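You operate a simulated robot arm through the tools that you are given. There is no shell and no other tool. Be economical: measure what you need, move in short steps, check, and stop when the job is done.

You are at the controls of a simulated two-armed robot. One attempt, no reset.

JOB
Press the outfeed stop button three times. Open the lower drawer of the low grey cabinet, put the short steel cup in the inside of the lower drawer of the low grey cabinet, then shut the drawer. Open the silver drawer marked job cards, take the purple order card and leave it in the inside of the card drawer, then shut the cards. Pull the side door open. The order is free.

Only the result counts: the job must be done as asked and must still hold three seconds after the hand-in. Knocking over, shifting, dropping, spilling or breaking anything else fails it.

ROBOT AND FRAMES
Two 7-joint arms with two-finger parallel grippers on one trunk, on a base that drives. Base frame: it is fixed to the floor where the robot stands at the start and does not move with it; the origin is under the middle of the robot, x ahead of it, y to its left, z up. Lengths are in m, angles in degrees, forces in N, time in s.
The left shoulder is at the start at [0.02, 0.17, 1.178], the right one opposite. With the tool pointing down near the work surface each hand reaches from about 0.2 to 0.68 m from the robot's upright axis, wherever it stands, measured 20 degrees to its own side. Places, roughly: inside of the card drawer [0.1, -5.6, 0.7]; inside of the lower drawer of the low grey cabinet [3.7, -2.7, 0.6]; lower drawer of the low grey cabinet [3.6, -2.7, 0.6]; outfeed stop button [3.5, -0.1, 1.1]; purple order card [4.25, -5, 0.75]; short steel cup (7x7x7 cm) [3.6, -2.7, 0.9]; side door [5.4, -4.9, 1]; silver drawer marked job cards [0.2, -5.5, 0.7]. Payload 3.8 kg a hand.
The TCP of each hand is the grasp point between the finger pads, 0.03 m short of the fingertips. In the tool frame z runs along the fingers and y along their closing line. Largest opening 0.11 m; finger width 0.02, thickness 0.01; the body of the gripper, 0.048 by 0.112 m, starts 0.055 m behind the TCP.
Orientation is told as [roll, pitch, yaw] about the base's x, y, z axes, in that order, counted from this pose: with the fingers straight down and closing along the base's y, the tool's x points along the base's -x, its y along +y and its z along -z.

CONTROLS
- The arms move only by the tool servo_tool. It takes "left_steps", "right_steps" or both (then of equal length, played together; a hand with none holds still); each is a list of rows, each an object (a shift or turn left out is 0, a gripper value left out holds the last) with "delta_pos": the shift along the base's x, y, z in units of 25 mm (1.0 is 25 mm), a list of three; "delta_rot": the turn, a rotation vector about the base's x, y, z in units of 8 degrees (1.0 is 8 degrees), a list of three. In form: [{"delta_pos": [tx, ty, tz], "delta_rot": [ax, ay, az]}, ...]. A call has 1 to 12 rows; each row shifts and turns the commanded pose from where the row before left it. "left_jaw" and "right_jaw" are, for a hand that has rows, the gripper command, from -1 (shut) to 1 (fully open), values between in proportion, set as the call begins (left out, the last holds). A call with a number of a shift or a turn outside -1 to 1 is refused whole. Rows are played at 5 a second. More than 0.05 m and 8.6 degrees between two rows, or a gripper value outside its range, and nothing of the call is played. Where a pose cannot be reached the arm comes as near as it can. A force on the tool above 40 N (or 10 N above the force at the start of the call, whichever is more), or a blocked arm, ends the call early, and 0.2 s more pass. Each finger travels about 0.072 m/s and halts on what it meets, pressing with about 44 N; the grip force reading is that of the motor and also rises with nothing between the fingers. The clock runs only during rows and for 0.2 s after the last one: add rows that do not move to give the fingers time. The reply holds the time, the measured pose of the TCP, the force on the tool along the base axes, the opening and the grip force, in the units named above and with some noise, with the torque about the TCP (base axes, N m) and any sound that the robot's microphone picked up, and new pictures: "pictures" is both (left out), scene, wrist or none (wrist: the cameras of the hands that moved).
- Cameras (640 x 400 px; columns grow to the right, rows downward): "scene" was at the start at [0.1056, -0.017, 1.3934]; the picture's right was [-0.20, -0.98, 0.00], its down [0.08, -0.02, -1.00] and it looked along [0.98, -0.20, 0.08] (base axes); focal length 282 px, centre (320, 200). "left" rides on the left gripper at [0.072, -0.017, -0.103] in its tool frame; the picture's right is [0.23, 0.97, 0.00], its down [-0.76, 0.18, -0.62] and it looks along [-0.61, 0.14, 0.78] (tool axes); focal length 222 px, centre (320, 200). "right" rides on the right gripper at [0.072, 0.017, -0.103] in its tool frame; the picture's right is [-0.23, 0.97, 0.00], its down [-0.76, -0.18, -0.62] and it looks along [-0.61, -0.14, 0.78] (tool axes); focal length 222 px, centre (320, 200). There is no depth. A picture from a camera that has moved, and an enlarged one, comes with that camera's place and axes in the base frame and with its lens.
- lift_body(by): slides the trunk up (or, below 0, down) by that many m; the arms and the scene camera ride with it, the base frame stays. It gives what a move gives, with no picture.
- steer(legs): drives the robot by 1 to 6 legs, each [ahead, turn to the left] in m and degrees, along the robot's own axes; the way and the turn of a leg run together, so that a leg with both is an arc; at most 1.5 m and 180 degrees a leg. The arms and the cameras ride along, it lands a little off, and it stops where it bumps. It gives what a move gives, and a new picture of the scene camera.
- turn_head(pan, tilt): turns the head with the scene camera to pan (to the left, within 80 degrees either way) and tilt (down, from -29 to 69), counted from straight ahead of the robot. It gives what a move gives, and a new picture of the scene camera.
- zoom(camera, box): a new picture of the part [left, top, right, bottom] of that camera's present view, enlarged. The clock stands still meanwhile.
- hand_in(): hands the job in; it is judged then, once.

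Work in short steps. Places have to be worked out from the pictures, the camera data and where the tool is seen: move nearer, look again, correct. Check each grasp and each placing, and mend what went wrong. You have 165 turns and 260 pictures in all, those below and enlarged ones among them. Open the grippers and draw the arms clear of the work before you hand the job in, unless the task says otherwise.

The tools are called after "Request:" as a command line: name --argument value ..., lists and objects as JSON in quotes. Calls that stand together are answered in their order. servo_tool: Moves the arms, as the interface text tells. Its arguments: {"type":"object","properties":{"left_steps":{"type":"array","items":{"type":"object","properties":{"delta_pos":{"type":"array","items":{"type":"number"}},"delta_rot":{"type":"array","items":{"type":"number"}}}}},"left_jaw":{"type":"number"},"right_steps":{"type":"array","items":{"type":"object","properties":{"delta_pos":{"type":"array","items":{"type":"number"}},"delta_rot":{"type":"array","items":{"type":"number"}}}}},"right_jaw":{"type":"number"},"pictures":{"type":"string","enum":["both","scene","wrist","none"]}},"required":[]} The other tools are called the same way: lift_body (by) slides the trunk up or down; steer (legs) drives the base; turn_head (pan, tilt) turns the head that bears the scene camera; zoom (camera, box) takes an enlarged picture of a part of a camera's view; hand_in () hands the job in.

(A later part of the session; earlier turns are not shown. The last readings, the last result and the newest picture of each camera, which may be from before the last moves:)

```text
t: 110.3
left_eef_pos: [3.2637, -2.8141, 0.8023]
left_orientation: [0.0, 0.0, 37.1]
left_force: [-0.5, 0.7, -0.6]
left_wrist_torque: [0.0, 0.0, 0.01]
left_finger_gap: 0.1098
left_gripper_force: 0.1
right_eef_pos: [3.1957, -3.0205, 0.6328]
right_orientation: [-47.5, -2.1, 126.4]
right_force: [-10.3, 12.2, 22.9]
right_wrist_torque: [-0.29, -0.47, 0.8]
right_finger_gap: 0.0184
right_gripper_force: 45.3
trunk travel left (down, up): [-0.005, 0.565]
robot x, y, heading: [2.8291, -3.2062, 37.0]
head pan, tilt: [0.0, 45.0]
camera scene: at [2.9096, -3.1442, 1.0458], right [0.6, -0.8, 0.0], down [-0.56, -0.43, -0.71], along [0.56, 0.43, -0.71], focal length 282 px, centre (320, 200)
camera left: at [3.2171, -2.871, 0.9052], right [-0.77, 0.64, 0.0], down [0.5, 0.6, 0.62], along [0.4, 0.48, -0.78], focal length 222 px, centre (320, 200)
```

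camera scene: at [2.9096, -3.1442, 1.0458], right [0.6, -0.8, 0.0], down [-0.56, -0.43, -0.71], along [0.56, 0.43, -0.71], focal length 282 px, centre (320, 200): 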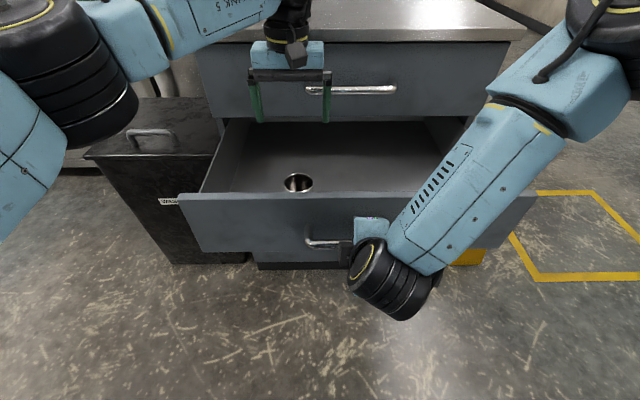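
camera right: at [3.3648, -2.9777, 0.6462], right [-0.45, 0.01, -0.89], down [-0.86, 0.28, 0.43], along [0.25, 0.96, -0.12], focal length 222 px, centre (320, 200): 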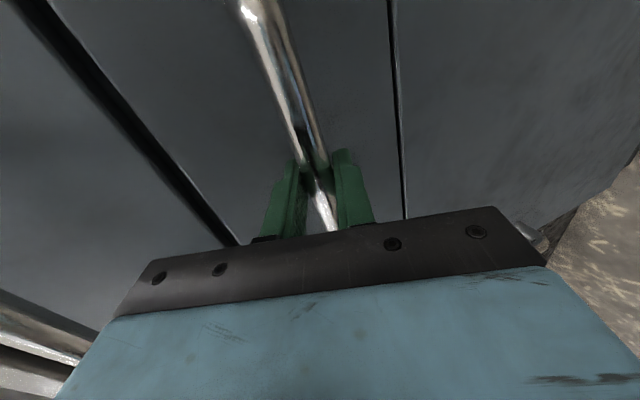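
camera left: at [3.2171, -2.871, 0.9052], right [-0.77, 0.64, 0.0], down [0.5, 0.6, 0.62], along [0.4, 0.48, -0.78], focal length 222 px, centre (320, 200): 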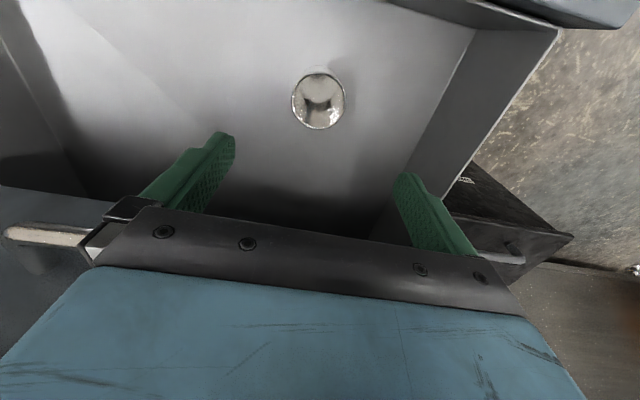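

The cup stands upright in the drawer. Raise and retract the left hand.

Request:
servo_tool --left_steps '[{"delta_pos": [0, 0, 1]}, {"delta_pos": [0, 0, 1]}, {"delta_pos": [0, 0, 1]}, {"delta_pos": [0, 0, 1]}, {"delta_pos": [0, 0, 1]}, {"delta_pos": [0, 0, 1]}, {"delta_pos": [-0.8, 0.5, 1]}, {"delta_pos": [-0.8, 0.5, 1]}, {"delta_pos": [-0.8, 0.5, 1]}, {"delta_pos": [-0.8, 0.5, 1]}, {"delta_pos": [-0.8, 0.5, 0]}, {"delta_pos": [-0.8, 0.5, 0]}]' --pictures "none"

Request:
servo_tool --right_steps '[{"delta_pos": [0.5, 0.41, 0]}, {"delta_pos": [0.7, 0.57, 0]}, {"delta_pos": [0.7, 0.57, 0], "delta_rot": [0.25, -0.3, 0]}, {"delta_pos": [0.7, 0.57, 0], "delta_rot": [0.25, -0.3, 0]}, {"delta_pos": [0.7, 0.57, 0], "delta_rot": [0.25, -0.3, 0]}, {"delta_pos": [0.7, 0.57, 0], "delta_rot": [0.25, -0.3, 0]}, {"delta_pos": [0.7, 0.57, 0], "delta_rot": [0.25, -0.3, 0]}, {"delta_pos": [0.7, 0.57, 0], "delta_rot": [0.25, -0.3, 0]}, {"delta_pos": [0.7, 0.57, 0], "delta_rot": [0.25, -0.3, 0]}, {"delta_pos": [0.7, 0.57, 0]}, {"delta_pos": [0.7, 0.57, 0]}, {"delta_pos": [0.6, 0.5, 0]}]' --pictures "scene"

```text
t: 113.0
left_eef_pos: [3.1467, -2.7395, 1.0321]
left_orientation: [-0.1, 0.0, 37.1]
left_force: [0.3, 0.3, 1.0]
left_wrist_torque: [0.01, 0.0, 0.01]
left_finger_gap: 0.1102
left_gripper_force: 0.0
left hand out of reach, approached as far as the arm can: row 5, 6, 7, 8, 9
right_eef_pos: [3.1963, -3.0194, 0.6312]
right_orientation: [-47.3, -2.0, 126.3]
right_force: [-11.6, 14.4, 22.6]
right_wrist_torque: [-0.87, -0.99, 0.09]
right_finger_gap: 0.0185
right_gripper_force: 44.9
trunk travel left (down, up): [-0.005, 0.565]
robot x, y, heading: [2.8307, -3.2067, 37.1]
head pan, tilt: [0.0, 45.0]
```

```text
t: 115.5
left_eef_pos: [3.15, -2.742, 1.0311]
left_orientation: [0.0, 0.1, 37.0]
left_force: [-0.1, 0.0, -0.2]
left_wrist_torque: [0.01, 0.03, 0.02]
left_finger_gap: 0.1103
left_gripper_force: 0.1
right_eef_pos: [3.4024, -2.86, 0.6279]
right_orientation: [-68.7, -3.1, 126.8]
right_force: [-4.1, -18.7, -18.8]
right_wrist_torque: [-1.02, -0.59, -0.32]
right_finger_gap: 0.0186
right_gripper_force: 45.5
trunk travel left (down, up): [-0.005, 0.565]
robot x, y, heading: [2.8302, -3.2089, 37.0]
head pan, tilt: [0.0, 45.0]
camera scene: at [2.912, -3.1451, 1.0455], right [0.6, -0.8, 0.0], down [-0.56, -0.43, -0.71], along [0.56, 0.43, -0.71], focal length 282 px, centre (320, 200)
```

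scene: 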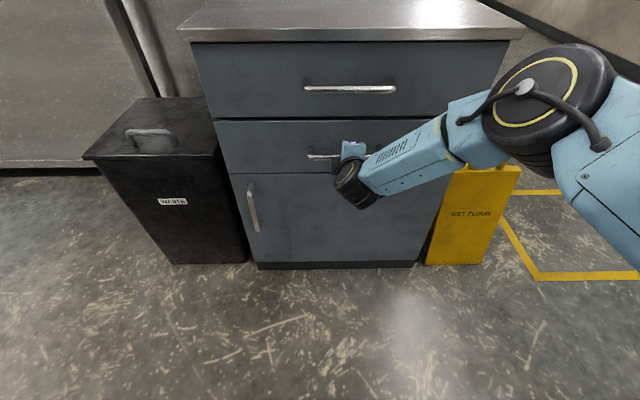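

Drawer is at its shut position. A small extra push, release, and retract along the known path.

Request:
servo_tool --right_steps '[{"delta_pos": [0.15, 0.25, 0]}]' --pictures "none"

Request:
servo_tool --right_steps '[{}, {}, {"delta_pos": [-0.65, -0.54, 0.18]}, {"delta_pos": [-0.65, -0.54, 0.18]}, {"delta_pos": [-0.65, -0.54, 0.18]}, {"delta_pos": [-0.65, -0.54, 0.18]}, {"delta_pos": [-0.22, -0.82, 0.93], "delta_rot": [-0.54, 0.656, 0]}, {"delta_pos": [-0.22, -0.82, 0.93], "delta_rot": [-0.54, 0.656, 0]}, {"delta_pos": [-0.22, -0.82, 0.93], "delta_rot": [-0.54, 0.656, 0]}, {"delta_pos": [-0.22, -0.82, 0.93]}, {"delta_pos": [-0.22, -0.82, 0.93]}, {"delta_pos": [-0.22, -0.82, 0.93]}]' --right_jaw 0.09 --pictures "scene"

Request:
lift_body --by 0.25

Request:
turn_head --pan -60 --tilt 15

```text
t: 115.9
left_eef_pos: [3.1491, -2.7413, 1.0314]
left_orientation: [0.0, -0.1, 37.0]
left_force: [-1.1, 0.1, 0.2]
left_wrist_torque: [0.02, 0.0, 0.0]
left_finger_gap: 0.1102
left_gripper_force: 0.1
right_eef_pos: [3.402, -2.8587, 0.6292]
right_orientation: [-68.7, -2.7, 126.9]
right_force: [-3.4, -6.3, 4.2]
right_wrist_torque: [-0.82, -0.68, 0.39]
right_finger_gap: 0.0185
right_gripper_force: 44.8
trunk travel left (down, up): [-0.005, 0.565]
robot x, y, heading: [2.8318, -3.2066, 36.9]
head pan, tilt: [0.0, 45.0]
stopped in row 1 (right hand): the force on the tool passed its limit at 41 N (the readings are from after the stop); the commanded pose is now the measured one
```

```text
t: 118.5
left_eef_pos: [3.15, -2.7418, 1.031]
left_orientation: [-0.1, 0.0, 37.0]
left_force: [-0.2, 0.4, 0.0]
left_wrist_torque: [0.02, -0.01, -0.03]
left_finger_gap: 0.1099
left_gripper_force: 0.1
right_eef_pos: [3.3053, -3.0355, 0.784]
right_orientation: [-48.2, -1.9, 126.0]
right_force: [0.1, 0.5, 0.1]
right_wrist_torque: [-0.01, 0.01, 0.01]
right_finger_gap: 0.06
right_gripper_force: 0.0
trunk travel left (down, up): [-0.005, 0.565]
robot x, y, heading: [2.8322, -3.2076, 37.1]
head pan, tilt: [0.0, 45.0]
camera scene: at [2.911, -3.1453, 1.0456], right [0.6, -0.8, 0.0], down [-0.56, -0.43, -0.71], along [0.56, 0.43, -0.71], focal length 282 px, centre (320, 200)
```

scene: 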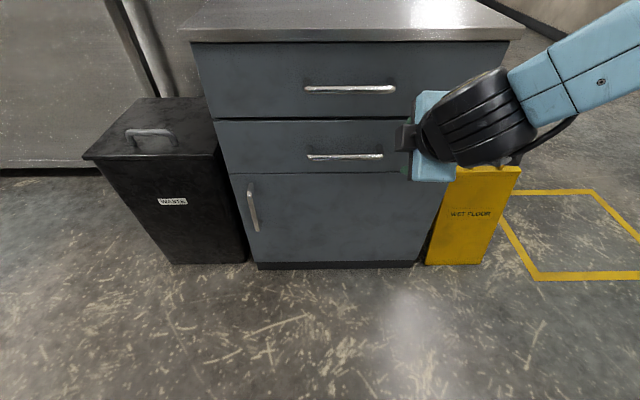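

```text
t: 121.0
left_eef_pos: [3.1498, -2.7408, 1.2811]
left_orientation: [0.1, 0.0, 37.1]
left_force: [-0.4, 0.0, 0.0]
left_wrist_torque: [-0.03, 0.0, -0.02]
left_finger_gap: 0.11
left_gripper_force: 0.0
right_eef_pos: [3.3065, -3.0341, 1.0343]
right_orientation: [-48.3, -1.9, 125.9]
right_force: [0.0, 0.2, 0.2]
right_wrist_torque: [-0.02, 0.0, 0.02]
right_finger_gap: 0.0597
right_gripper_force: 0.1
trunk travel left (down, up): [-0.255, 0.315]
robot x, y, heading: [2.829, -3.2104, 36.8]
head pan, tilt: [0.0, 45.0]
```

```text
t: 122.3
left_eef_pos: [3.1497, -2.7413, 1.2814]
left_orientation: [0.0, 0.2, 37.0]
left_force: [0.6, 0.3, 0.7]
left_wrist_torque: [-0.01, 0.0, 0.02]
left_finger_gap: 0.1102
left_gripper_force: 0.1
right_eef_pos: [3.3054, -3.0345, 1.0345]
right_orientation: [-48.2, -1.9, 126.0]
right_force: [-0.6, -0.5, 0.6]
right_wrist_torque: [-0.02, -0.05, 0.01]
right_finger_gap: 0.06
right_gripper_force: 0.0
trunk travel left (down, up): [-0.255, 0.315]
robot x, y, heading: [2.8291, -3.2066, 36.7]
head pan, tilt: [-60.0, 15.0]
camera scene: at [2.9323, -3.2304, 1.3423], right [-0.39, -0.92, 0.0], down [-0.24, 0.1, -0.97], along [0.89, -0.38, -0.26], focal length 282 px, centre (320, 200)
```

scene: 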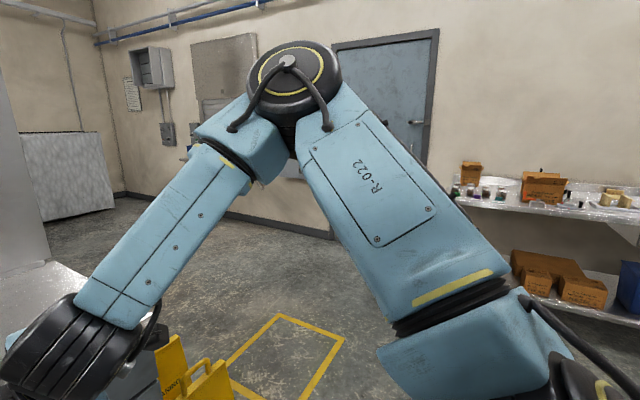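

The drawer is shut with the cup inside. Now turn to face down the corridor toward the door and shelf and look.

Request:
steer --legs '[[0, -88]]'

Request:
turn_head --pan 0 --tilt 15

```text
t: 126.4
left_eef_pos: [3.3164, -3.4938, 1.281]
left_orientation: [0.1, 0.2, -49.2]
left_force: [0.2, 0.4, 0.0]
left_wrist_torque: [0.0, 0.01, -0.01]
left_finger_gap: 0.1099
left_gripper_force: 0.0
right_eef_pos: [3.0333, -3.6689, 1.0341]
right_orientation: [-48.2, -1.9, 39.7]
right_force: [0.2, -0.2, 0.4]
right_wrist_torque: [0.0, -0.03, 0.0]
right_finger_gap: 0.06
right_gripper_force: 0.1
trunk travel left (down, up): [-0.255, 0.315]
robot x, y, heading: [2.8323, -3.2115, -49.3]
head pan, tilt: [-60.0, 15.0]
camera scene: at [2.8122, -3.3109, 1.3424], right [-0.94, 0.33, 0.0], down [0.09, 0.24, -0.97], along [-0.32, -0.91, -0.26], focal length 282 px, centre (320, 200)
```

scene: 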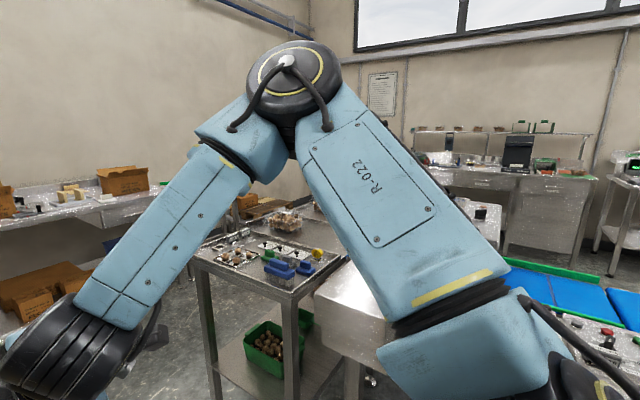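

```text
t: 127.7
left_eef_pos: [3.3168, -3.4942, 1.2811]
left_orientation: [0.0, 0.1, -49.1]
left_force: [0.0, -0.2, -0.2]
left_wrist_torque: [0.01, -0.01, -0.01]
left_finger_gap: 0.1099
left_gripper_force: 0.0
right_eef_pos: [3.0348, -3.6688, 1.0343]
right_orientation: [-48.2, -1.9, 39.7]
right_force: [-0.4, 0.1, 0.0]
right_wrist_torque: [0.01, -0.02, 0.01]
right_finger_gap: 0.0599
right_gripper_force: 0.1
trunk travel left (down, up): [-0.255, 0.315]
robot x, y, heading: [2.8303, -3.2045, -49.1]
head pan, tilt: [0.0, 15.0]
camera scene: at [2.9041, -3.2934, 1.3424], right [-0.76, -0.65, 0.0], down [-0.17, 0.2, -0.97], along [0.63, -0.73, -0.26], focal length 282 px, centre (320, 200)
```

scene: 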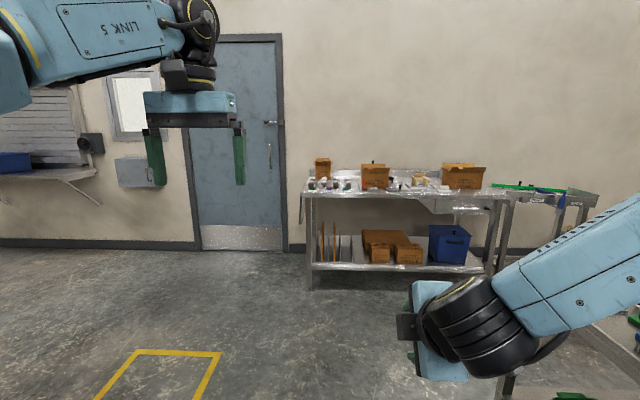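

Zoom on the shelf top where the purple card should be, and on the door handle.

Request:
zoom --camera "scene" --box '[290, 140, 450, 240]'

Request:
zoom --camera "scene" --box '[180, 20, 340, 120]'

```text
4.00 times, centred on (370, 190) of scene
camera zoom: at [2.9041, -3.2934, 1.3424], right [-0.76, -0.65, 0.0], down [-0.17, 0.2, -0.97], along [0.63, -0.73, -0.26], focal length 1128 px, centre (120, 240)
```

zoom: 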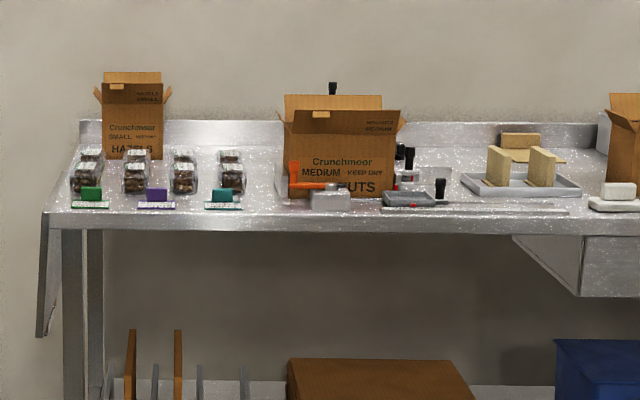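

```text
4.00 times, centred on (260, 70) of scene
camera zoom: at [2.9041, -3.2934, 1.3424], right [-0.76, -0.65, 0.0], down [-0.17, 0.2, -0.97], along [0.63, -0.73, -0.26], focal length 1128 px, centre (560, 720)
```

zoom: 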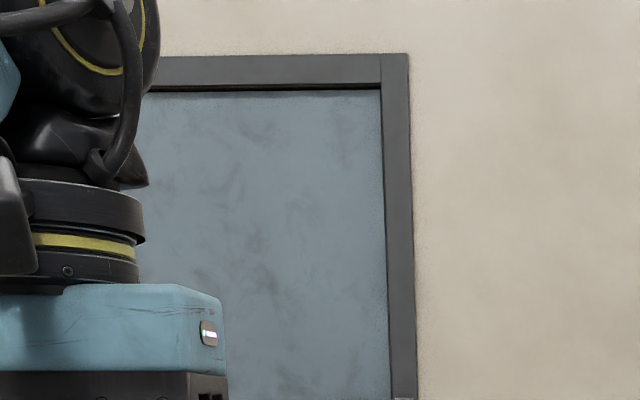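

Three cards lie at the shelf's front edge; the purple one around (4.28,-5.0,0.8). Drive toward it, stopping short to refine.

Request:
steer --legs '[[0, -7], [1.45, 0], [0, 5.5]]'

Request:
turn_head --pan 10 --tilt 38

```text
t: 136.0
left_eef_pos: [4.1256, -4.7021, 1.2813]
left_orientation: [-0.1, 0.1, -50.1]
left_force: [0.4, 0.4, -0.1]
left_wrist_torque: [0.0, -0.01, -0.01]
left_finger_gap: 0.1099
left_gripper_force: 0.1
right_eef_pos: [3.8406, -4.8713, 1.0346]
right_orientation: [-48.2, -1.9, 38.9]
right_force: [0.6, 0.1, -0.8]
right_wrist_torque: [0.0, 0.01, 0.01]
right_finger_gap: 0.0604
right_gripper_force: 0.1
trunk travel left (down, up): [-0.255, 0.315]
robot x, y, heading: [3.644, -4.4063, -50.3]
head pan, tilt: [0.0, 15.0]
camera scene: at [3.7164, -4.4943, 1.3424], right [-0.77, -0.64, 0.0], down [-0.17, 0.2, -0.97], along [0.62, -0.74, -0.26], focal length 282 px, centre (320, 200)
```

scene: 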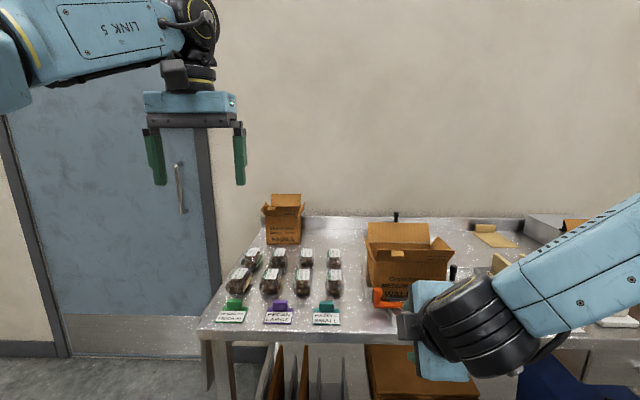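

```text
t: 136.9
left_eef_pos: [4.125, -4.7015, 1.2815]
left_orientation: [-0.1, -0.1, -50.0]
left_force: [-0.2, 0.1, 0.3]
left_wrist_torque: [-0.03, -0.01, 0.0]
left_finger_gap: 0.1099
left_gripper_force: 0.1
right_eef_pos: [3.8401, -4.8729, 1.0338]
right_orientation: [-48.3, -1.9, 38.8]
right_force: [0.2, -0.1, 1.3]
right_wrist_torque: [0.0, 0.03, -0.02]
right_finger_gap: 0.0602
right_gripper_force: 0.1
trunk travel left (down, up): [-0.255, 0.315]
robot x, y, heading: [3.6449, -4.4085, -49.9]
head pan, tilt: [10.0, 38.0]
camera scene: at [3.7218, -4.4787, 1.3059], right [-0.64, -0.76, 0.0], down [-0.47, 0.4, -0.79], along [0.6, -0.51, -0.62], focal length 282 px, centre (320, 200)
```

scene: 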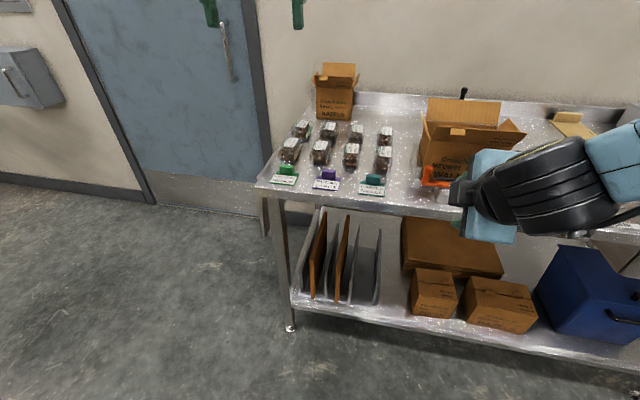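

Card triangulates to about (4.244,-4.949,0.83). Zoom to see its shape.

Request:
zoom --camera "scene" --box '[260, 140, 420, 240]'

```text
4.00 times, centred on (340, 190) of scene
camera zoom: at [3.7218, -4.4787, 1.3059], right [-0.64, -0.76, 0.0], down [-0.47, 0.4, -0.79], along [0.6, -0.51, -0.62], focal length 1128 px, centre (240, 240)
```

zoom: 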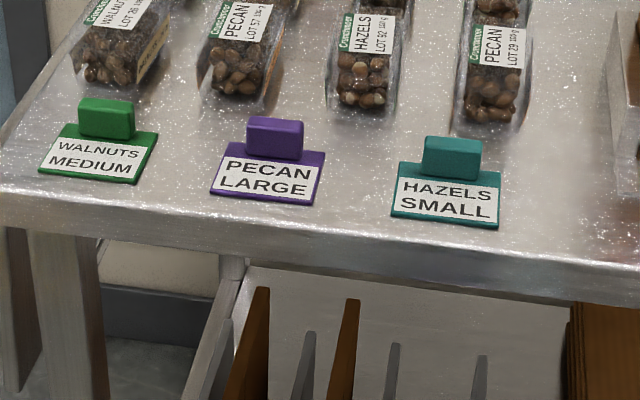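

The card is a flat plate with a raised purple tab, aligned with my heading. Raise/retract the right hand, then drive 0.18 m closer.

Request:
servo_tool --right_steps '[{"delta_pos": [-0.45, 0.54, 1]}, {"delta_pos": [-0.45, 0.54, 1]}, {"delta_pos": [-0.45, 0.54, 1]}, {"delta_pos": [-0.45, 0.54, 1]}, {"delta_pos": [-0.45, 0.54, 1]}, {"delta_pos": [-0.45, 0.54, 1]}]' --pictures "none"

Request:
steer --legs '[[0.18, 0]]'

```text
t: 138.3
left_eef_pos: [4.1246, -4.7026, 1.2801]
left_orientation: [0.0, 0.1, -50.1]
left_force: [0.2, 0.3, 0.0]
left_wrist_torque: [-0.01, 0.0, 0.0]
left_finger_gap: 0.1099
left_gripper_force: 0.0
right_eef_pos: [3.7706, -4.7899, 1.183]
right_orientation: [-48.2, -1.9, 38.8]
right_force: [-0.2, -0.6, -0.6]
right_wrist_torque: [0.0, 0.0, 0.06]
right_finger_gap: 0.0601
right_gripper_force: 0.2
trunk travel left (down, up): [-0.255, 0.315]
robot x, y, heading: [3.6418, -4.4059, -49.9]
head pan, tilt: [10.0, 38.0]
```

```text
t: 139.8
left_eef_pos: [4.2446, -4.8428, 1.2802]
left_orientation: [0.1, 0.1, -49.9]
left_force: [0.8, 0.0, 0.4]
left_wrist_torque: [0.0, 0.02, 0.0]
left_finger_gap: 0.1101
left_gripper_force: 0.0
right_eef_pos: [3.8919, -4.9314, 1.1838]
right_orientation: [-48.2, -1.9, 39.0]
right_force: [0.2, -0.4, -0.1]
right_wrist_torque: [-0.01, -0.01, 0.02]
right_finger_gap: 0.0599
right_gripper_force: 0.1
trunk travel left (down, up): [-0.255, 0.315]
robot x, y, heading: [3.7623, -4.5462, -49.9]
head pan, tilt: [10.0, 38.0]
camera scene: at [3.8409, -4.6205, 1.3057], right [-0.64, -0.77, 0.0], down [-0.47, 0.4, -0.79], along [0.6, -0.51, -0.62], focal length 282 px, centre (320, 200)
```

scene: 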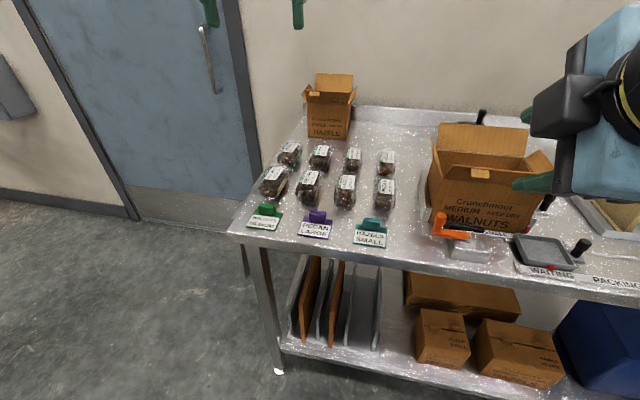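

Position confirmed (4.245,-4.956). Lower the left hand above the tab with a narrower opening.

Request:
servo_tool --left_steps '[{"delta_pos": [0, -0.55, -1]}, {"delta_pos": [0, -0.55, -1]}, {"delta_pos": [0, -0.55, -1]}, {"delta_pos": [0, -0.55, -1]}, {"delta_pos": [0, -0.55, -1]}, {"delta_pos": [0, -0.55, -1]}, {"delta_pos": [0, -0.55, -1]}, {"delta_pos": [0, -0.55, -1]}, {"delta_pos": [0, 0, -1]}, {"delta_pos": [0, 0, -1]}, {"delta_pos": [0, 0, -1]}]' --left_jaw 0.3

```text
t: 142.2
left_eef_pos: [4.2448, -4.9518, 1.0055]
left_orientation: [0.0, 0.2, -49.9]
left_force: [-0.9, 0.3, 0.4]
left_wrist_torque: [0.0, 0.08, 0.03]
left_finger_gap: 0.0713
left_gripper_force: 0.1
right_eef_pos: [3.8921, -4.931, 1.1828]
right_orientation: [-48.2, -1.9, 38.9]
right_force: [0.2, -0.4, 0.3]
right_wrist_torque: [0.02, 0.0, 0.02]
right_finger_gap: 0.06
right_gripper_force: 0.1
trunk travel left (down, up): [-0.255, 0.315]
robot x, y, heading: [3.7616, -4.5432, -49.8]
head pan, tilt: [10.0, 38.0]
camera scene: at [3.8408, -4.6198, 1.3058], right [-0.64, -0.77, 0.0], down [-0.47, 0.4, -0.79], along [0.6, -0.51, -0.62], focal length 282 px, centre (320, 200)
camera left: at [4.1866, -4.9065, 1.1082], right [0.6, 0.8, 0.0], down [0.63, -0.47, 0.62], along [0.5, -0.37, -0.78], focal length 222 px, centre (320, 200)
```

scene: 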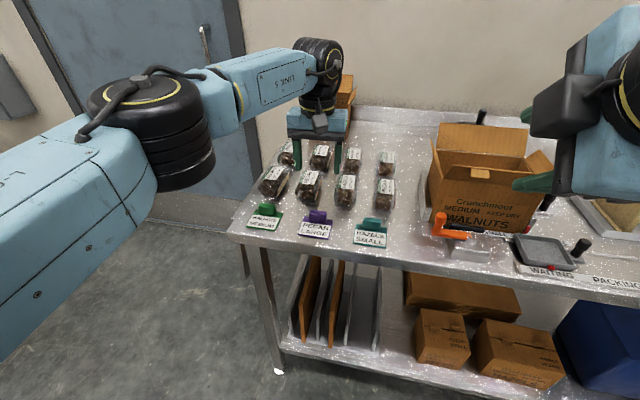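
left: 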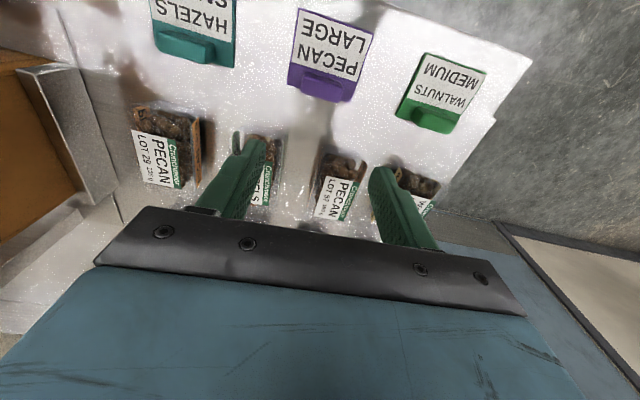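

Wrist view suggests the tab is at about (4.228,-4.932), top z≈0.87. Adjust and descend partway.

Request:
servo_tool --left_steps '[{"delta_pos": [-0.34, 0.4, -1]}, {"delta_pos": [-0.34, 0.4, -1]}, {"delta_pos": [0, 0, -0.6]}]' --pictures "wrist"

```text
t: 143.0
left_eef_pos: [4.2286, -4.9323, 0.9411]
left_orientation: [0.0, 0.0, -50.0]
left_force: [-0.4, 0.2, -0.6]
left_wrist_torque: [0.0, 0.02, -0.02]
left_finger_gap: 0.0716
left_gripper_force: 0.1
right_eef_pos: [3.8916, -4.9323, 1.1842]
right_orientation: [-48.2, -1.9, 39.1]
right_force: [-0.4, -0.2, -0.3]
right_wrist_torque: [0.03, 0.0, 0.03]
right_finger_gap: 0.0599
right_gripper_force: 0.0
trunk travel left (down, up): [-0.255, 0.315]
robot x, y, heading: [3.7655, -4.5466, -49.9]
head pan, tilt: [10.0, 38.0]
camera left: at [4.1693, -4.8878, 1.0442], right [0.6, 0.8, 0.0], down [0.63, -0.47, 0.62], along [0.5, -0.37, -0.78], focal length 222 px, centre (320, 200)
```

left: 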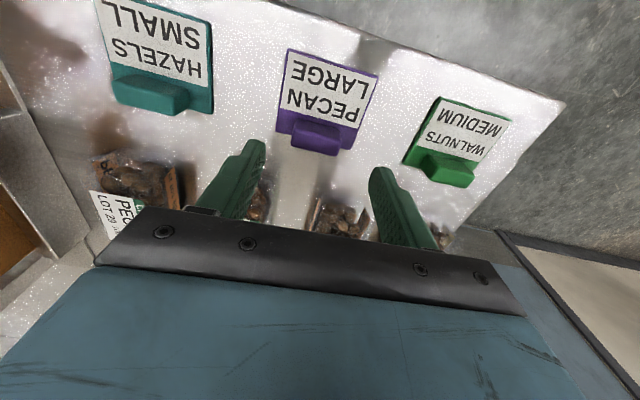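

Aligned over the tab (z≈0.86). Descend to TCP 0.875.

Request:
servo_tool --left_steps '[{"delta_pos": [0, 0, -1]}, {"delta_pos": [0, -0.05, -1]}, {"delta_pos": [0, 0, -0.7]}]'

```text
t: 144.0
left_eef_pos: [4.2284, -4.9351, 0.8822]
left_orientation: [-0.5, -0.8, -49.7]
left_force: [-0.9, 3.2, 16.0]
left_wrist_torque: [-0.23, 0.58, -0.21]
left_finger_gap: 0.0709
left_gripper_force: 0.1
right_eef_pos: [3.8917, -4.9302, 1.1839]
right_orientation: [-48.2, -1.9, 39.0]
right_force: [-0.2, 0.1, 0.3]
right_wrist_torque: [-0.02, 0.01, -0.01]
right_finger_gap: 0.0605
right_gripper_force: 0.0
trunk travel left (down, up): [-0.255, 0.315]
robot x, y, heading: [3.7578, -4.551, -49.9]
head pan, tilt: [10.0, 38.0]
stopped in row 3 (left hand): the force on the tool passed its limit at 45 N (the readings are from after the stop); the commanded pose is now the measured one
camera scene: at [3.8397, -4.6186, 1.3059], right [-0.64, -0.77, 0.0], down [-0.47, 0.39, -0.79], along [0.6, -0.51, -0.61], focal length 282 px, centre (320, 200)
camera left: at [4.169, -4.8891, 0.9847], right [0.6, 0.8, -0.01], down [0.63, -0.46, 0.63], along [0.5, -0.39, -0.77], focal length 222 px, centre (320, 200)
```

scene: 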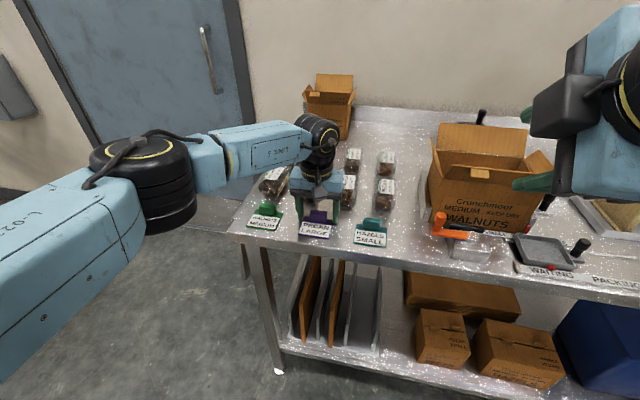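
left: 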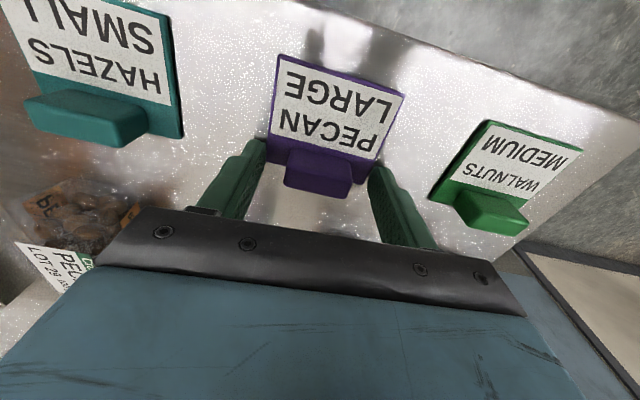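

Fingertips touched the surface (z≈0.85) with the tab between them. Raise a few mm and close.

Request:
servo_tool --left_steps '[{"delta_pos": [0, 0, 0.18]}]' --pictures "none"

Request:
servo_tool --left_steps '[{}, {}, {}, {}]' --left_jaw -1 --pictures "wrist"

```text
t: 144.4
left_eef_pos: [4.2289, -4.9368, 0.8842]
left_orientation: [-0.4, -0.5, -49.7]
left_force: [0.4, -2.1, 3.9]
left_wrist_torque: [-0.15, 0.16, 0.03]
left_finger_gap: 0.0718
left_gripper_force: 0.3
right_eef_pos: [3.8922, -4.931, 1.1836]
right_orientation: [-48.2, -1.9, 39.0]
right_force: [-0.9, -0.6, -0.8]
right_wrist_torque: [-0.02, -0.03, 0.01]
right_finger_gap: 0.06
right_gripper_force: 0.0
trunk travel left (down, up): [-0.255, 0.315]
robot x, y, heading: [3.7668, -4.5506, -50.1]
head pan, tilt: [10.0, 38.0]
```

```text
t: 145.4
left_eef_pos: [4.2273, -4.9366, 0.8856]
left_orientation: [-0.5, -0.7, -49.8]
left_force: [-0.1, -1.4, 10.3]
left_wrist_torque: [0.44, -0.06, 0.03]
left_finger_gap: 0.0385
left_gripper_force: 43.8
right_eef_pos: [3.8907, -4.9296, 1.1832]
right_orientation: [-48.3, -1.9, 39.1]
right_force: [0.2, 0.6, -0.6]
right_wrist_torque: [0.02, 0.01, -0.01]
right_finger_gap: 0.06
right_gripper_force: 0.0
trunk travel left (down, up): [-0.255, 0.315]
robot x, y, heading: [3.7661, -4.5495, -49.9]
head pan, tilt: [10.0, 38.0]
camera left: at [4.1691, -4.8894, 0.9867], right [0.6, 0.8, -0.01], down [0.63, -0.46, 0.63], along [0.5, -0.38, -0.78], focal length 222 px, centre (320, 200)
```

left: 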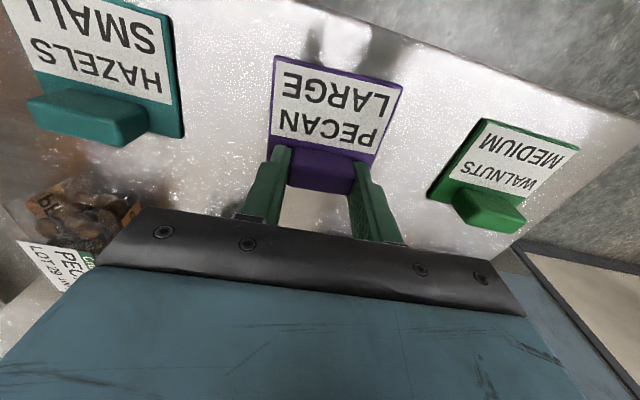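

Tab gripped (gap 0.0385). Lift and check.

Request:
servo_tool --left_steps '[{"delta_pos": [0, 0, 0.6]}, {"delta_pos": [0, 0, 1]}, {"delta_pos": [0, 0, 1]}, {"delta_pos": [0, 0, 1]}, {"delta_pos": [0, 0, 1]}, {"delta_pos": [0, 0, 1]}, {"delta_pos": [0, 0, 1]}, {"delta_pos": [0, 0, 1]}, {"delta_pos": [-0.5, 0.6, 1]}, {"delta_pos": [-0.5, 0.6, 1]}, {"delta_pos": [-0.5, 0.6, 1]}, {"delta_pos": [-0.5, 0.6, 1]}]' --pictures "wrist"

```text
t: 148.0
left_eef_pos: [4.1776, -4.875, 1.1759]
left_orientation: [-0.4, -0.6, -49.8]
left_force: [-0.1, 0.0, -0.2]
left_wrist_torque: [0.0, 0.0, 0.0]
left_finger_gap: 0.0386
left_gripper_force: 43.7
right_eef_pos: [3.8913, -4.9307, 1.1829]
right_orientation: [-48.3, -1.9, 39.0]
right_force: [0.6, -0.6, -0.5]
right_wrist_torque: [0.01, 0.01, -0.01]
right_finger_gap: 0.0599
right_gripper_force: 0.0
trunk travel left (down, up): [-0.255, 0.315]
robot x, y, heading: [3.7656, -4.5475, -49.9]
head pan, tilt: [10.0, 38.0]
camera left: at [4.1186, -4.828, 1.2784], right [0.6, 0.8, -0.01], down [0.63, -0.46, 0.63], along [0.5, -0.38, -0.78], focal length 222 px, centre (320, 200)
```

left: 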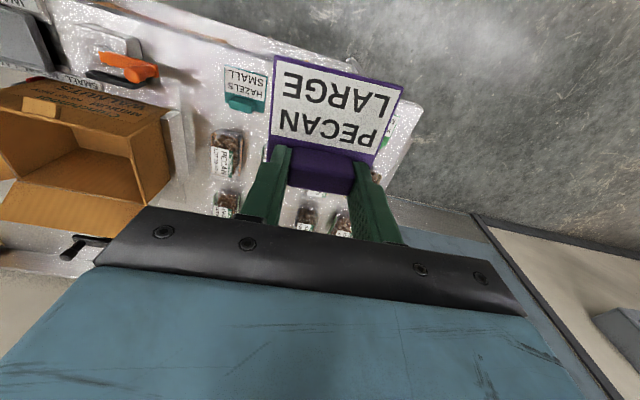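

Card is securely held. The door handle triangulates to ~(5.13,-5.11,1.03), hinge to its left. I'll back off, go around the shelf corner, and face the door.

Request:
steer --legs '[[-0.35, 0], [0, 64.6], [0.93, 0], [0, -64.6]]'

Request:
turn_head --pan 0 --tilt 15

```text
t: 160.4
left_eef_pos: [4.8547, -4.359, 1.1763]
left_orientation: [-0.5, -0.6, -49.1]
left_force: [0.0, -0.5, 0.6]
left_wrist_torque: [-0.03, -0.01, 0.01]
left_finger_gap: 0.0383
left_gripper_force: 43.5
right_eef_pos: [4.5679, -4.4182, 1.184]
right_orientation: [-48.2, -1.9, 39.6]
right_force: [0.5, 0.0, 0.5]
right_wrist_torque: [-0.01, -0.03, 0.02]
right_finger_gap: 0.06
right_gripper_force: 0.1
trunk travel left (down, up): [-0.255, 0.315]
robot x, y, heading: [4.4341, -4.0376, -49.1]
head pan, tilt: [10.0, 38.0]
camera scene: at [4.5141, -4.1072, 1.3058], right [-0.63, -0.77, 0.0], down [-0.48, 0.39, -0.79], along [0.61, -0.5, -0.62], focal length 282 px, centre (320, 200)
```

scene: 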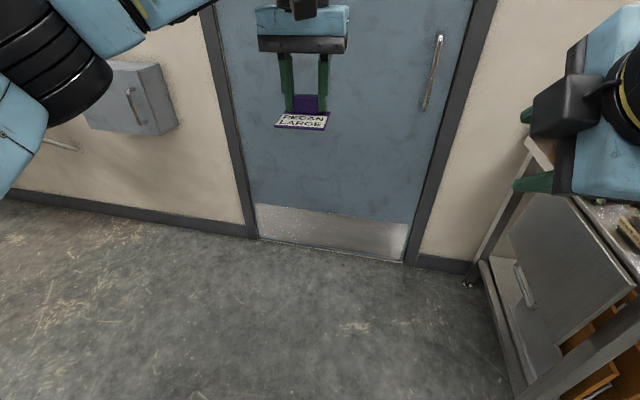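

```text
t: 161.3
left_eef_pos: [4.8555, -4.3587, 1.1759]
left_orientation: [-0.4, -0.5, -49.0]
left_force: [0.0, -0.8, 0.5]
left_wrist_torque: [0.02, 0.0, 0.08]
left_finger_gap: 0.0384
left_gripper_force: 44.1
right_eef_pos: [4.5682, -4.4174, 1.1836]
right_orientation: [-48.2, -1.9, 39.6]
right_force: [-0.3, 0.3, -0.6]
right_wrist_torque: [0.0, 0.05, -0.02]
right_finger_gap: 0.0599
right_gripper_force: 0.1
trunk travel left (down, up): [-0.255, 0.315]
robot x, y, heading: [4.4374, -4.0393, -49.2]
head pan, tilt: [0.0, 15.0]
camera scene: at [4.5084, -4.1232, 1.3423], right [-0.76, -0.65, 0.0], down [-0.17, 0.2, -0.97], along [0.63, -0.73, -0.26], focal length 282 px, centre (320, 200)
```

scene: 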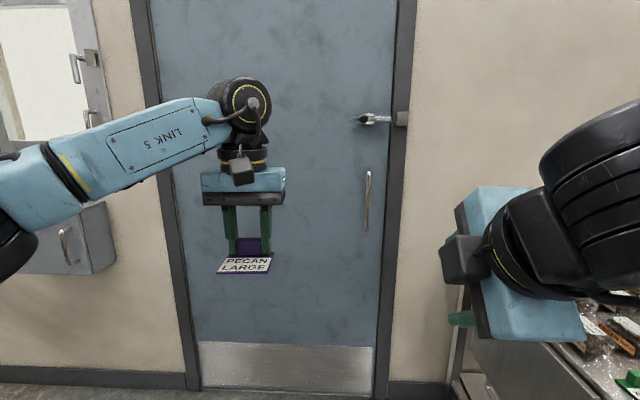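

There is a latch-like device above the pull handle; zoom in on it.

Request:
zoom --camera "scene" --box '[320, 90, 440, 165]'

Request:
zoom --camera "scene" --box '[320, 160, 440, 235]'

```text
5.33 times, centred on (380, 128) of scene
camera zoom: at [4.5084, -4.1232, 1.3423], right [-0.76, -0.65, 0.0], down [-0.17, 0.2, -0.97], along [0.63, -0.73, -0.26], focal length 1504 px, centre (0, 587)
```

zoom: 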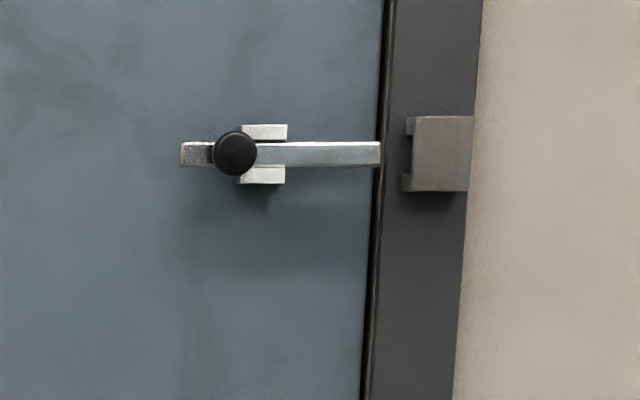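

```text
5.33 times, centred on (380, 198) of scene
camera zoom: at [4.5084, -4.1232, 1.3423], right [-0.76, -0.65, 0.0], down [-0.17, 0.2, -0.97], along [0.63, -0.73, -0.26], focal length 1504 px, centre (0, 213)
```

zoom: 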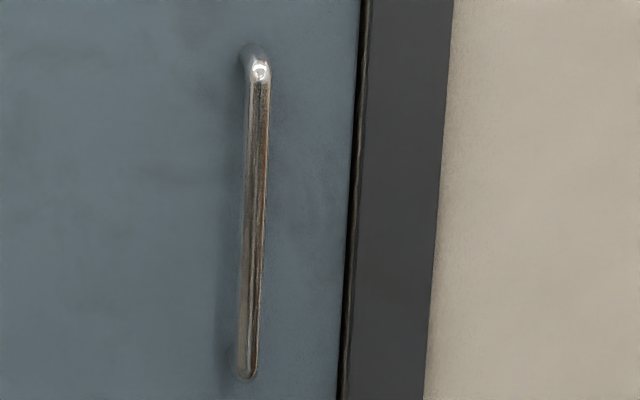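

The bolt is already withdrawn. Handle at ~(5.09,-5.09,1.04). I roll the right tool back so the fingers close horizontally, pointing forward.

Request:
servo_tool --right_steps '[{"delta_pos": [0.39, -0.45, -0.3], "delta_rot": [0.462, -0.535, -0.615]}, {"delta_pos": [0.39, -0.45, -0.3], "delta_rot": [0.462, -0.535, -0.615]}, {"delta_pos": [0.39, -0.45, -0.3], "delta_rot": [0.462, -0.535, -0.615]}, {"delta_pos": [0.39, -0.45, -0.3], "delta_rot": [0.462, -0.535, -0.615]}, {"delta_pos": [0.39, -0.45, -0.3], "delta_rot": [0.462, -0.535, -0.615]}, {"delta_pos": [0.39, -0.45, -0.3], "delta_rot": [0.462, -0.535, -0.615]}, {"delta_pos": [0.39, -0.45, -0.3], "delta_rot": [0.462, -0.535, -0.615]}, {"delta_pos": [0.39, -0.45, -0.3], "delta_rot": [0.462, -0.535, -0.615]}, {"delta_pos": [0.39, -0.45, -0.3], "delta_rot": [0.462, -0.535, -0.615]}, {"delta_pos": [0.39, -0.45, -0.3], "delta_rot": [0.462, -0.535, -0.615]}, {"delta_pos": [0.39, -0.45, -0.3], "delta_rot": [0.462, -0.535, -0.615]}, {"delta_pos": [0.39, -0.45, -0.3], "delta_rot": [0.462, -0.535, -0.615]}]' --right_jaw 0.09

```text
t: 163.9
left_eef_pos: [4.8537, -4.3597, 1.1757]
left_orientation: [-0.4, -0.7, -49.0]
left_force: [0.7, -0.1, -0.2]
left_wrist_torque: [0.01, 0.03, 0.0]
left_finger_gap: 0.0388
left_gripper_force: 43.9
right_eef_pos: [4.6866, -4.5538, 1.0934]
right_orientation: [3.6, -49.2, -52.9]
right_force: [-0.8, 0.3, -0.4]
right_wrist_torque: [0.02, 0.01, -0.01]
right_finger_gap: 0.06
right_gripper_force: 0.0
trunk travel left (down, up): [-0.255, 0.315]
robot x, y, heading: [4.4362, -4.0341, -49.3]
head pan, tilt: [0.0, 15.0]
camera scene: at [4.5086, -4.1234, 1.3423], right [-0.76, -0.65, 0.0], down [-0.17, 0.2, -0.97], along [0.63, -0.73, -0.26], focal length 282 px, centre (320, 200)
camera right: at [4.6195, -4.4469, 1.1068], right [0.84, 0.51, 0.21], down [-0.15, -0.16, 0.98], along [0.53, -0.85, -0.06], focal length 222 px, centre (320, 200)
```

scene: 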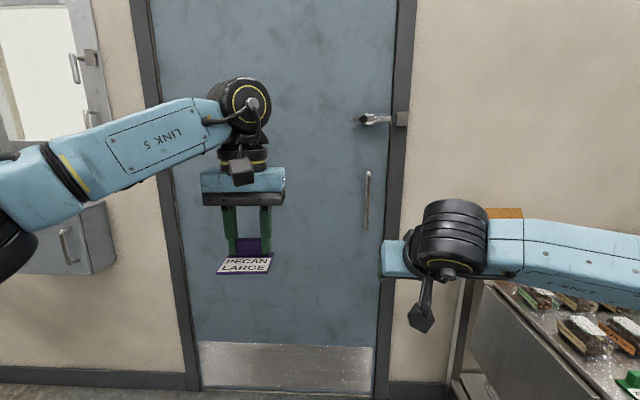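
right: 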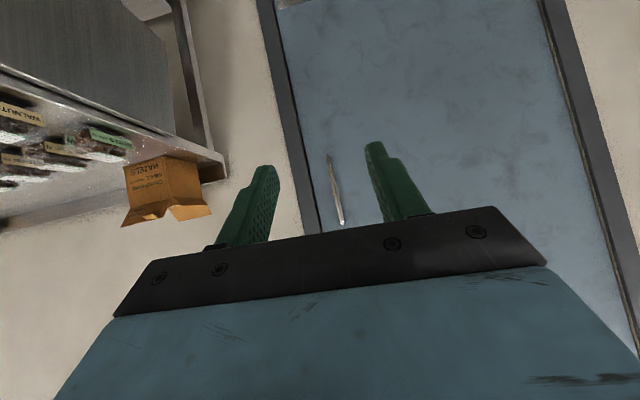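

Handle lies between the fingers in the wrist view. Tilt the tool up 24°, then drive 0.5 m ahead.

Request:
servo_tool --right_steps '[{"delta_pos": [0, 0, -0.6], "delta_rot": [-0.757, -0.653, 0]}, {"delta_pos": [0, 0, -0.6], "delta_rot": [-0.757, -0.653, 0]}, {"delta_pos": [0, 0, -0.6], "delta_rot": [-0.757, -0.653, 0]}]' --pictures "none"

Request:
steer --legs '[[0.5, 0]]'

Request:
zoom --camera "right" --box '[0, 0, 640, 400]'

```text
t: 164.7
left_eef_pos: [4.8574, -4.3566, 1.1746]
left_orientation: [-0.6, -0.6, -49.0]
left_force: [0.5, 1.1, 0.2]
left_wrist_torque: [-0.04, 0.04, -0.01]
left_finger_gap: 0.0383
left_gripper_force: 44.1
right_eef_pos: [4.706, -4.525, 1.0481]
right_orientation: [10.5, -69.8, -56.2]
right_force: [0.3, 0.9, 0.5]
right_wrist_torque: [0.02, -0.02, -0.06]
right_finger_gap: 0.06
right_gripper_force: 0.0
right hand out of reach, approached as far as the arm can: row 3
trunk travel left (down, up): [-0.255, 0.315]
robot x, y, heading: [4.4368, -4.0402, -49.4]
head pan, tilt: [0.0, 15.0]
```

```text
t: 167.7
left_eef_pos: [5.1874, -4.743, 1.1744]
left_orientation: [-0.4, -0.6, -49.0]
left_force: [-0.3, 0.6, 0.5]
left_wrist_torque: [0.01, 0.01, 0.01]
left_finger_gap: 0.0385
left_gripper_force: 43.9
right_eef_pos: [5.0365, -4.9122, 1.0475]
right_orientation: [10.8, -69.8, -56.6]
right_force: [0.9, 0.5, -0.5]
right_wrist_torque: [0.0, -0.02, 0.01]
right_finger_gap: 0.0601
right_gripper_force: 0.1
trunk travel left (down, up): [-0.255, 0.315]
robot x, y, heading: [4.7665, -4.4212, -49.3]
head pan, tilt: [0.0, 15.0]
camera scene: at [4.84, -4.5082, 1.3423], right [-0.76, -0.65, 0.0], down [-0.17, 0.2, -0.97], along [0.63, -0.73, -0.26], focal length 282 px, centre (320, 200)
```

scene: 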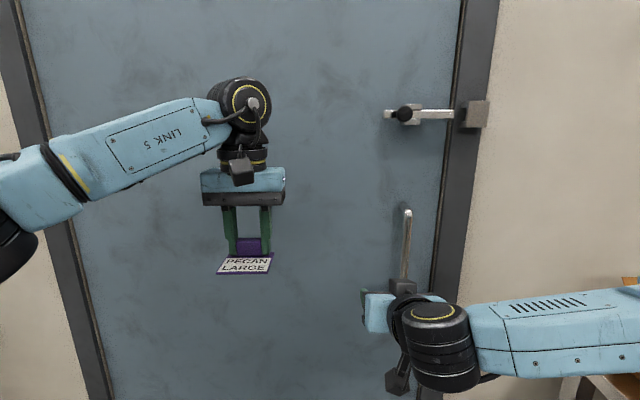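

```text
1.00 times, centred on (320, 200) of right (not enlarged: the box is as wide or as high as the picture)
camera zoom: at [4.9669, -4.8109, 1.0162], right [0.75, 0.6, 0.28], down [-0.4, 0.07, 0.91], along [0.53, -0.79, 0.29], focal length 222 px, centre (320, 200)
```

zoom: 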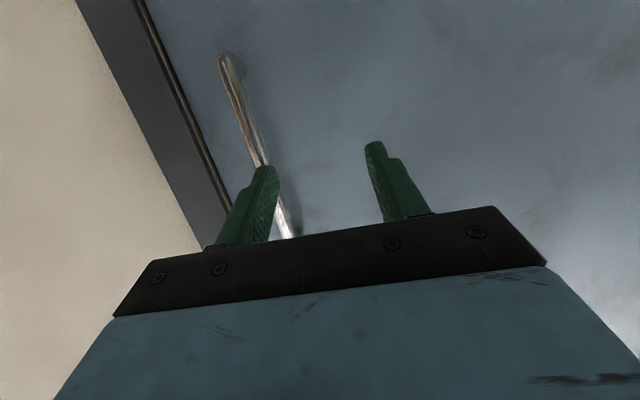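

The handle is ~0.09 m to the right and ~0.17 m ahead of the TCP. Shift right and open wider, then check.

Request:
servo_tool --right_steps '[{"delta_pos": [-0.67, -0.575, 0]}, {"delta_pos": [-0.67, -0.575, 0]}, {"delta_pos": [-0.67, -0.575, 0]}, {"delta_pos": [-0.67, -0.575, 0]}, {"delta_pos": [0.65, -0.76, 0]}, {"delta_pos": [0.65, -0.76, 0]}]' --right_jaw 0.6

```text
t: 169.1
left_eef_pos: [5.187, -4.7432, 1.1755]
left_orientation: [-0.4, -0.7, -49.1]
left_force: [-0.6, 0.2, -0.2]
left_wrist_torque: [0.0, -0.03, 0.0]
left_finger_gap: 0.0381
left_gripper_force: 43.9
right_eef_pos: [5.0287, -4.986, 1.0509]
right_orientation: [10.9, -69.7, -56.7]
right_force: [-0.2, -1.0, 0.6]
right_wrist_torque: [0.01, 0.01, 0.0]
right_finger_gap: 0.088
right_gripper_force: 0.0
right hand out of reach, approached as far as the arm can: row 2, 3, 4
trunk travel left (down, up): [-0.255, 0.315]
robot x, y, heading: [4.765, -4.4206, -49.6]
head pan, tilt: [0.0, 15.0]
camera scene: at [4.8392, -4.5085, 1.3423], right [-0.76, -0.65, 0.0], down [-0.17, 0.2, -0.97], along [0.63, -0.73, -0.26], focal length 282 px, centre (320, 200)
camera right: at [4.9593, -4.8849, 1.0193], right [0.75, 0.6, 0.28], down [-0.4, 0.07, 0.91], along [0.53, -0.79, 0.29], focal length 222 px, centre (320, 200)
```

scene: 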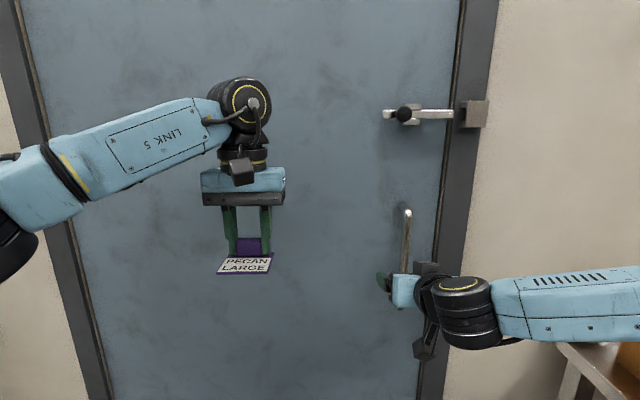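
right: 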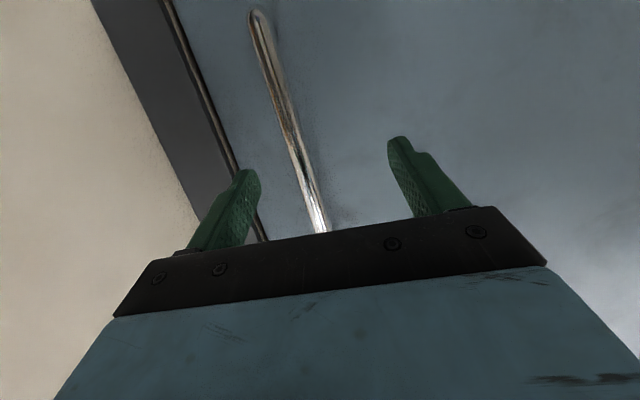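

Bar is between the fingers. Advance along (0.41,-0.9) for 10 cm.

Request:
servo_tool --right_steps '[{"delta_pos": [0.41, -0.9, 0]}, {"delta_pos": [0.41, -0.9, 0]}, {"delta_pos": [0.41, -0.9, 0]}, {"delta_pos": [0.41, -0.9, 0]}]' --pictures "wrist"

```text
t: 170.1
left_eef_pos: [5.1871, -4.7438, 1.1766]
left_orientation: [-0.4, -0.6, -49.0]
left_force: [-0.1, -0.3, -0.3]
left_wrist_torque: [0.02, -0.02, -0.02]
left_finger_gap: 0.0382
left_gripper_force: 44.5
right_eef_pos: [5.0704, -5.0756, 1.0522]
right_orientation: [10.7, -69.7, -56.5]
right_force: [0.0, -1.4, 0.3]
right_wrist_torque: [0.01, -0.02, -0.01]
right_finger_gap: 0.0878
right_gripper_force: 0.1
trunk travel left (down, up): [-0.255, 0.315]
robot x, y, heading: [4.7708, -4.4227, -49.1]
head pan, tilt: [0.0, 15.0]
camera right: at [5.001, -4.9737, 1.0201], right [0.75, 0.6, 0.28], down [-0.4, 0.07, 0.91], along [0.53, -0.79, 0.3], focal length 222 px, centre (320, 200)
```

right: 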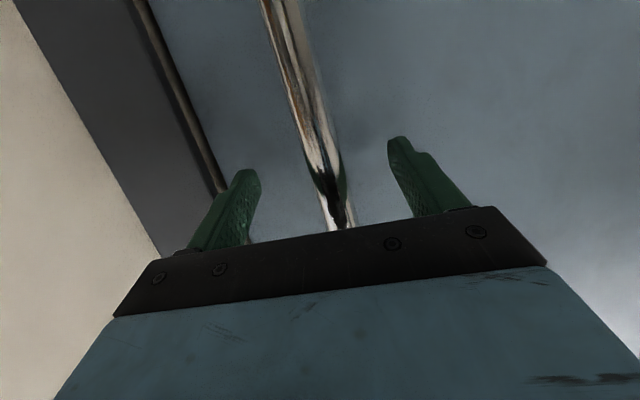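

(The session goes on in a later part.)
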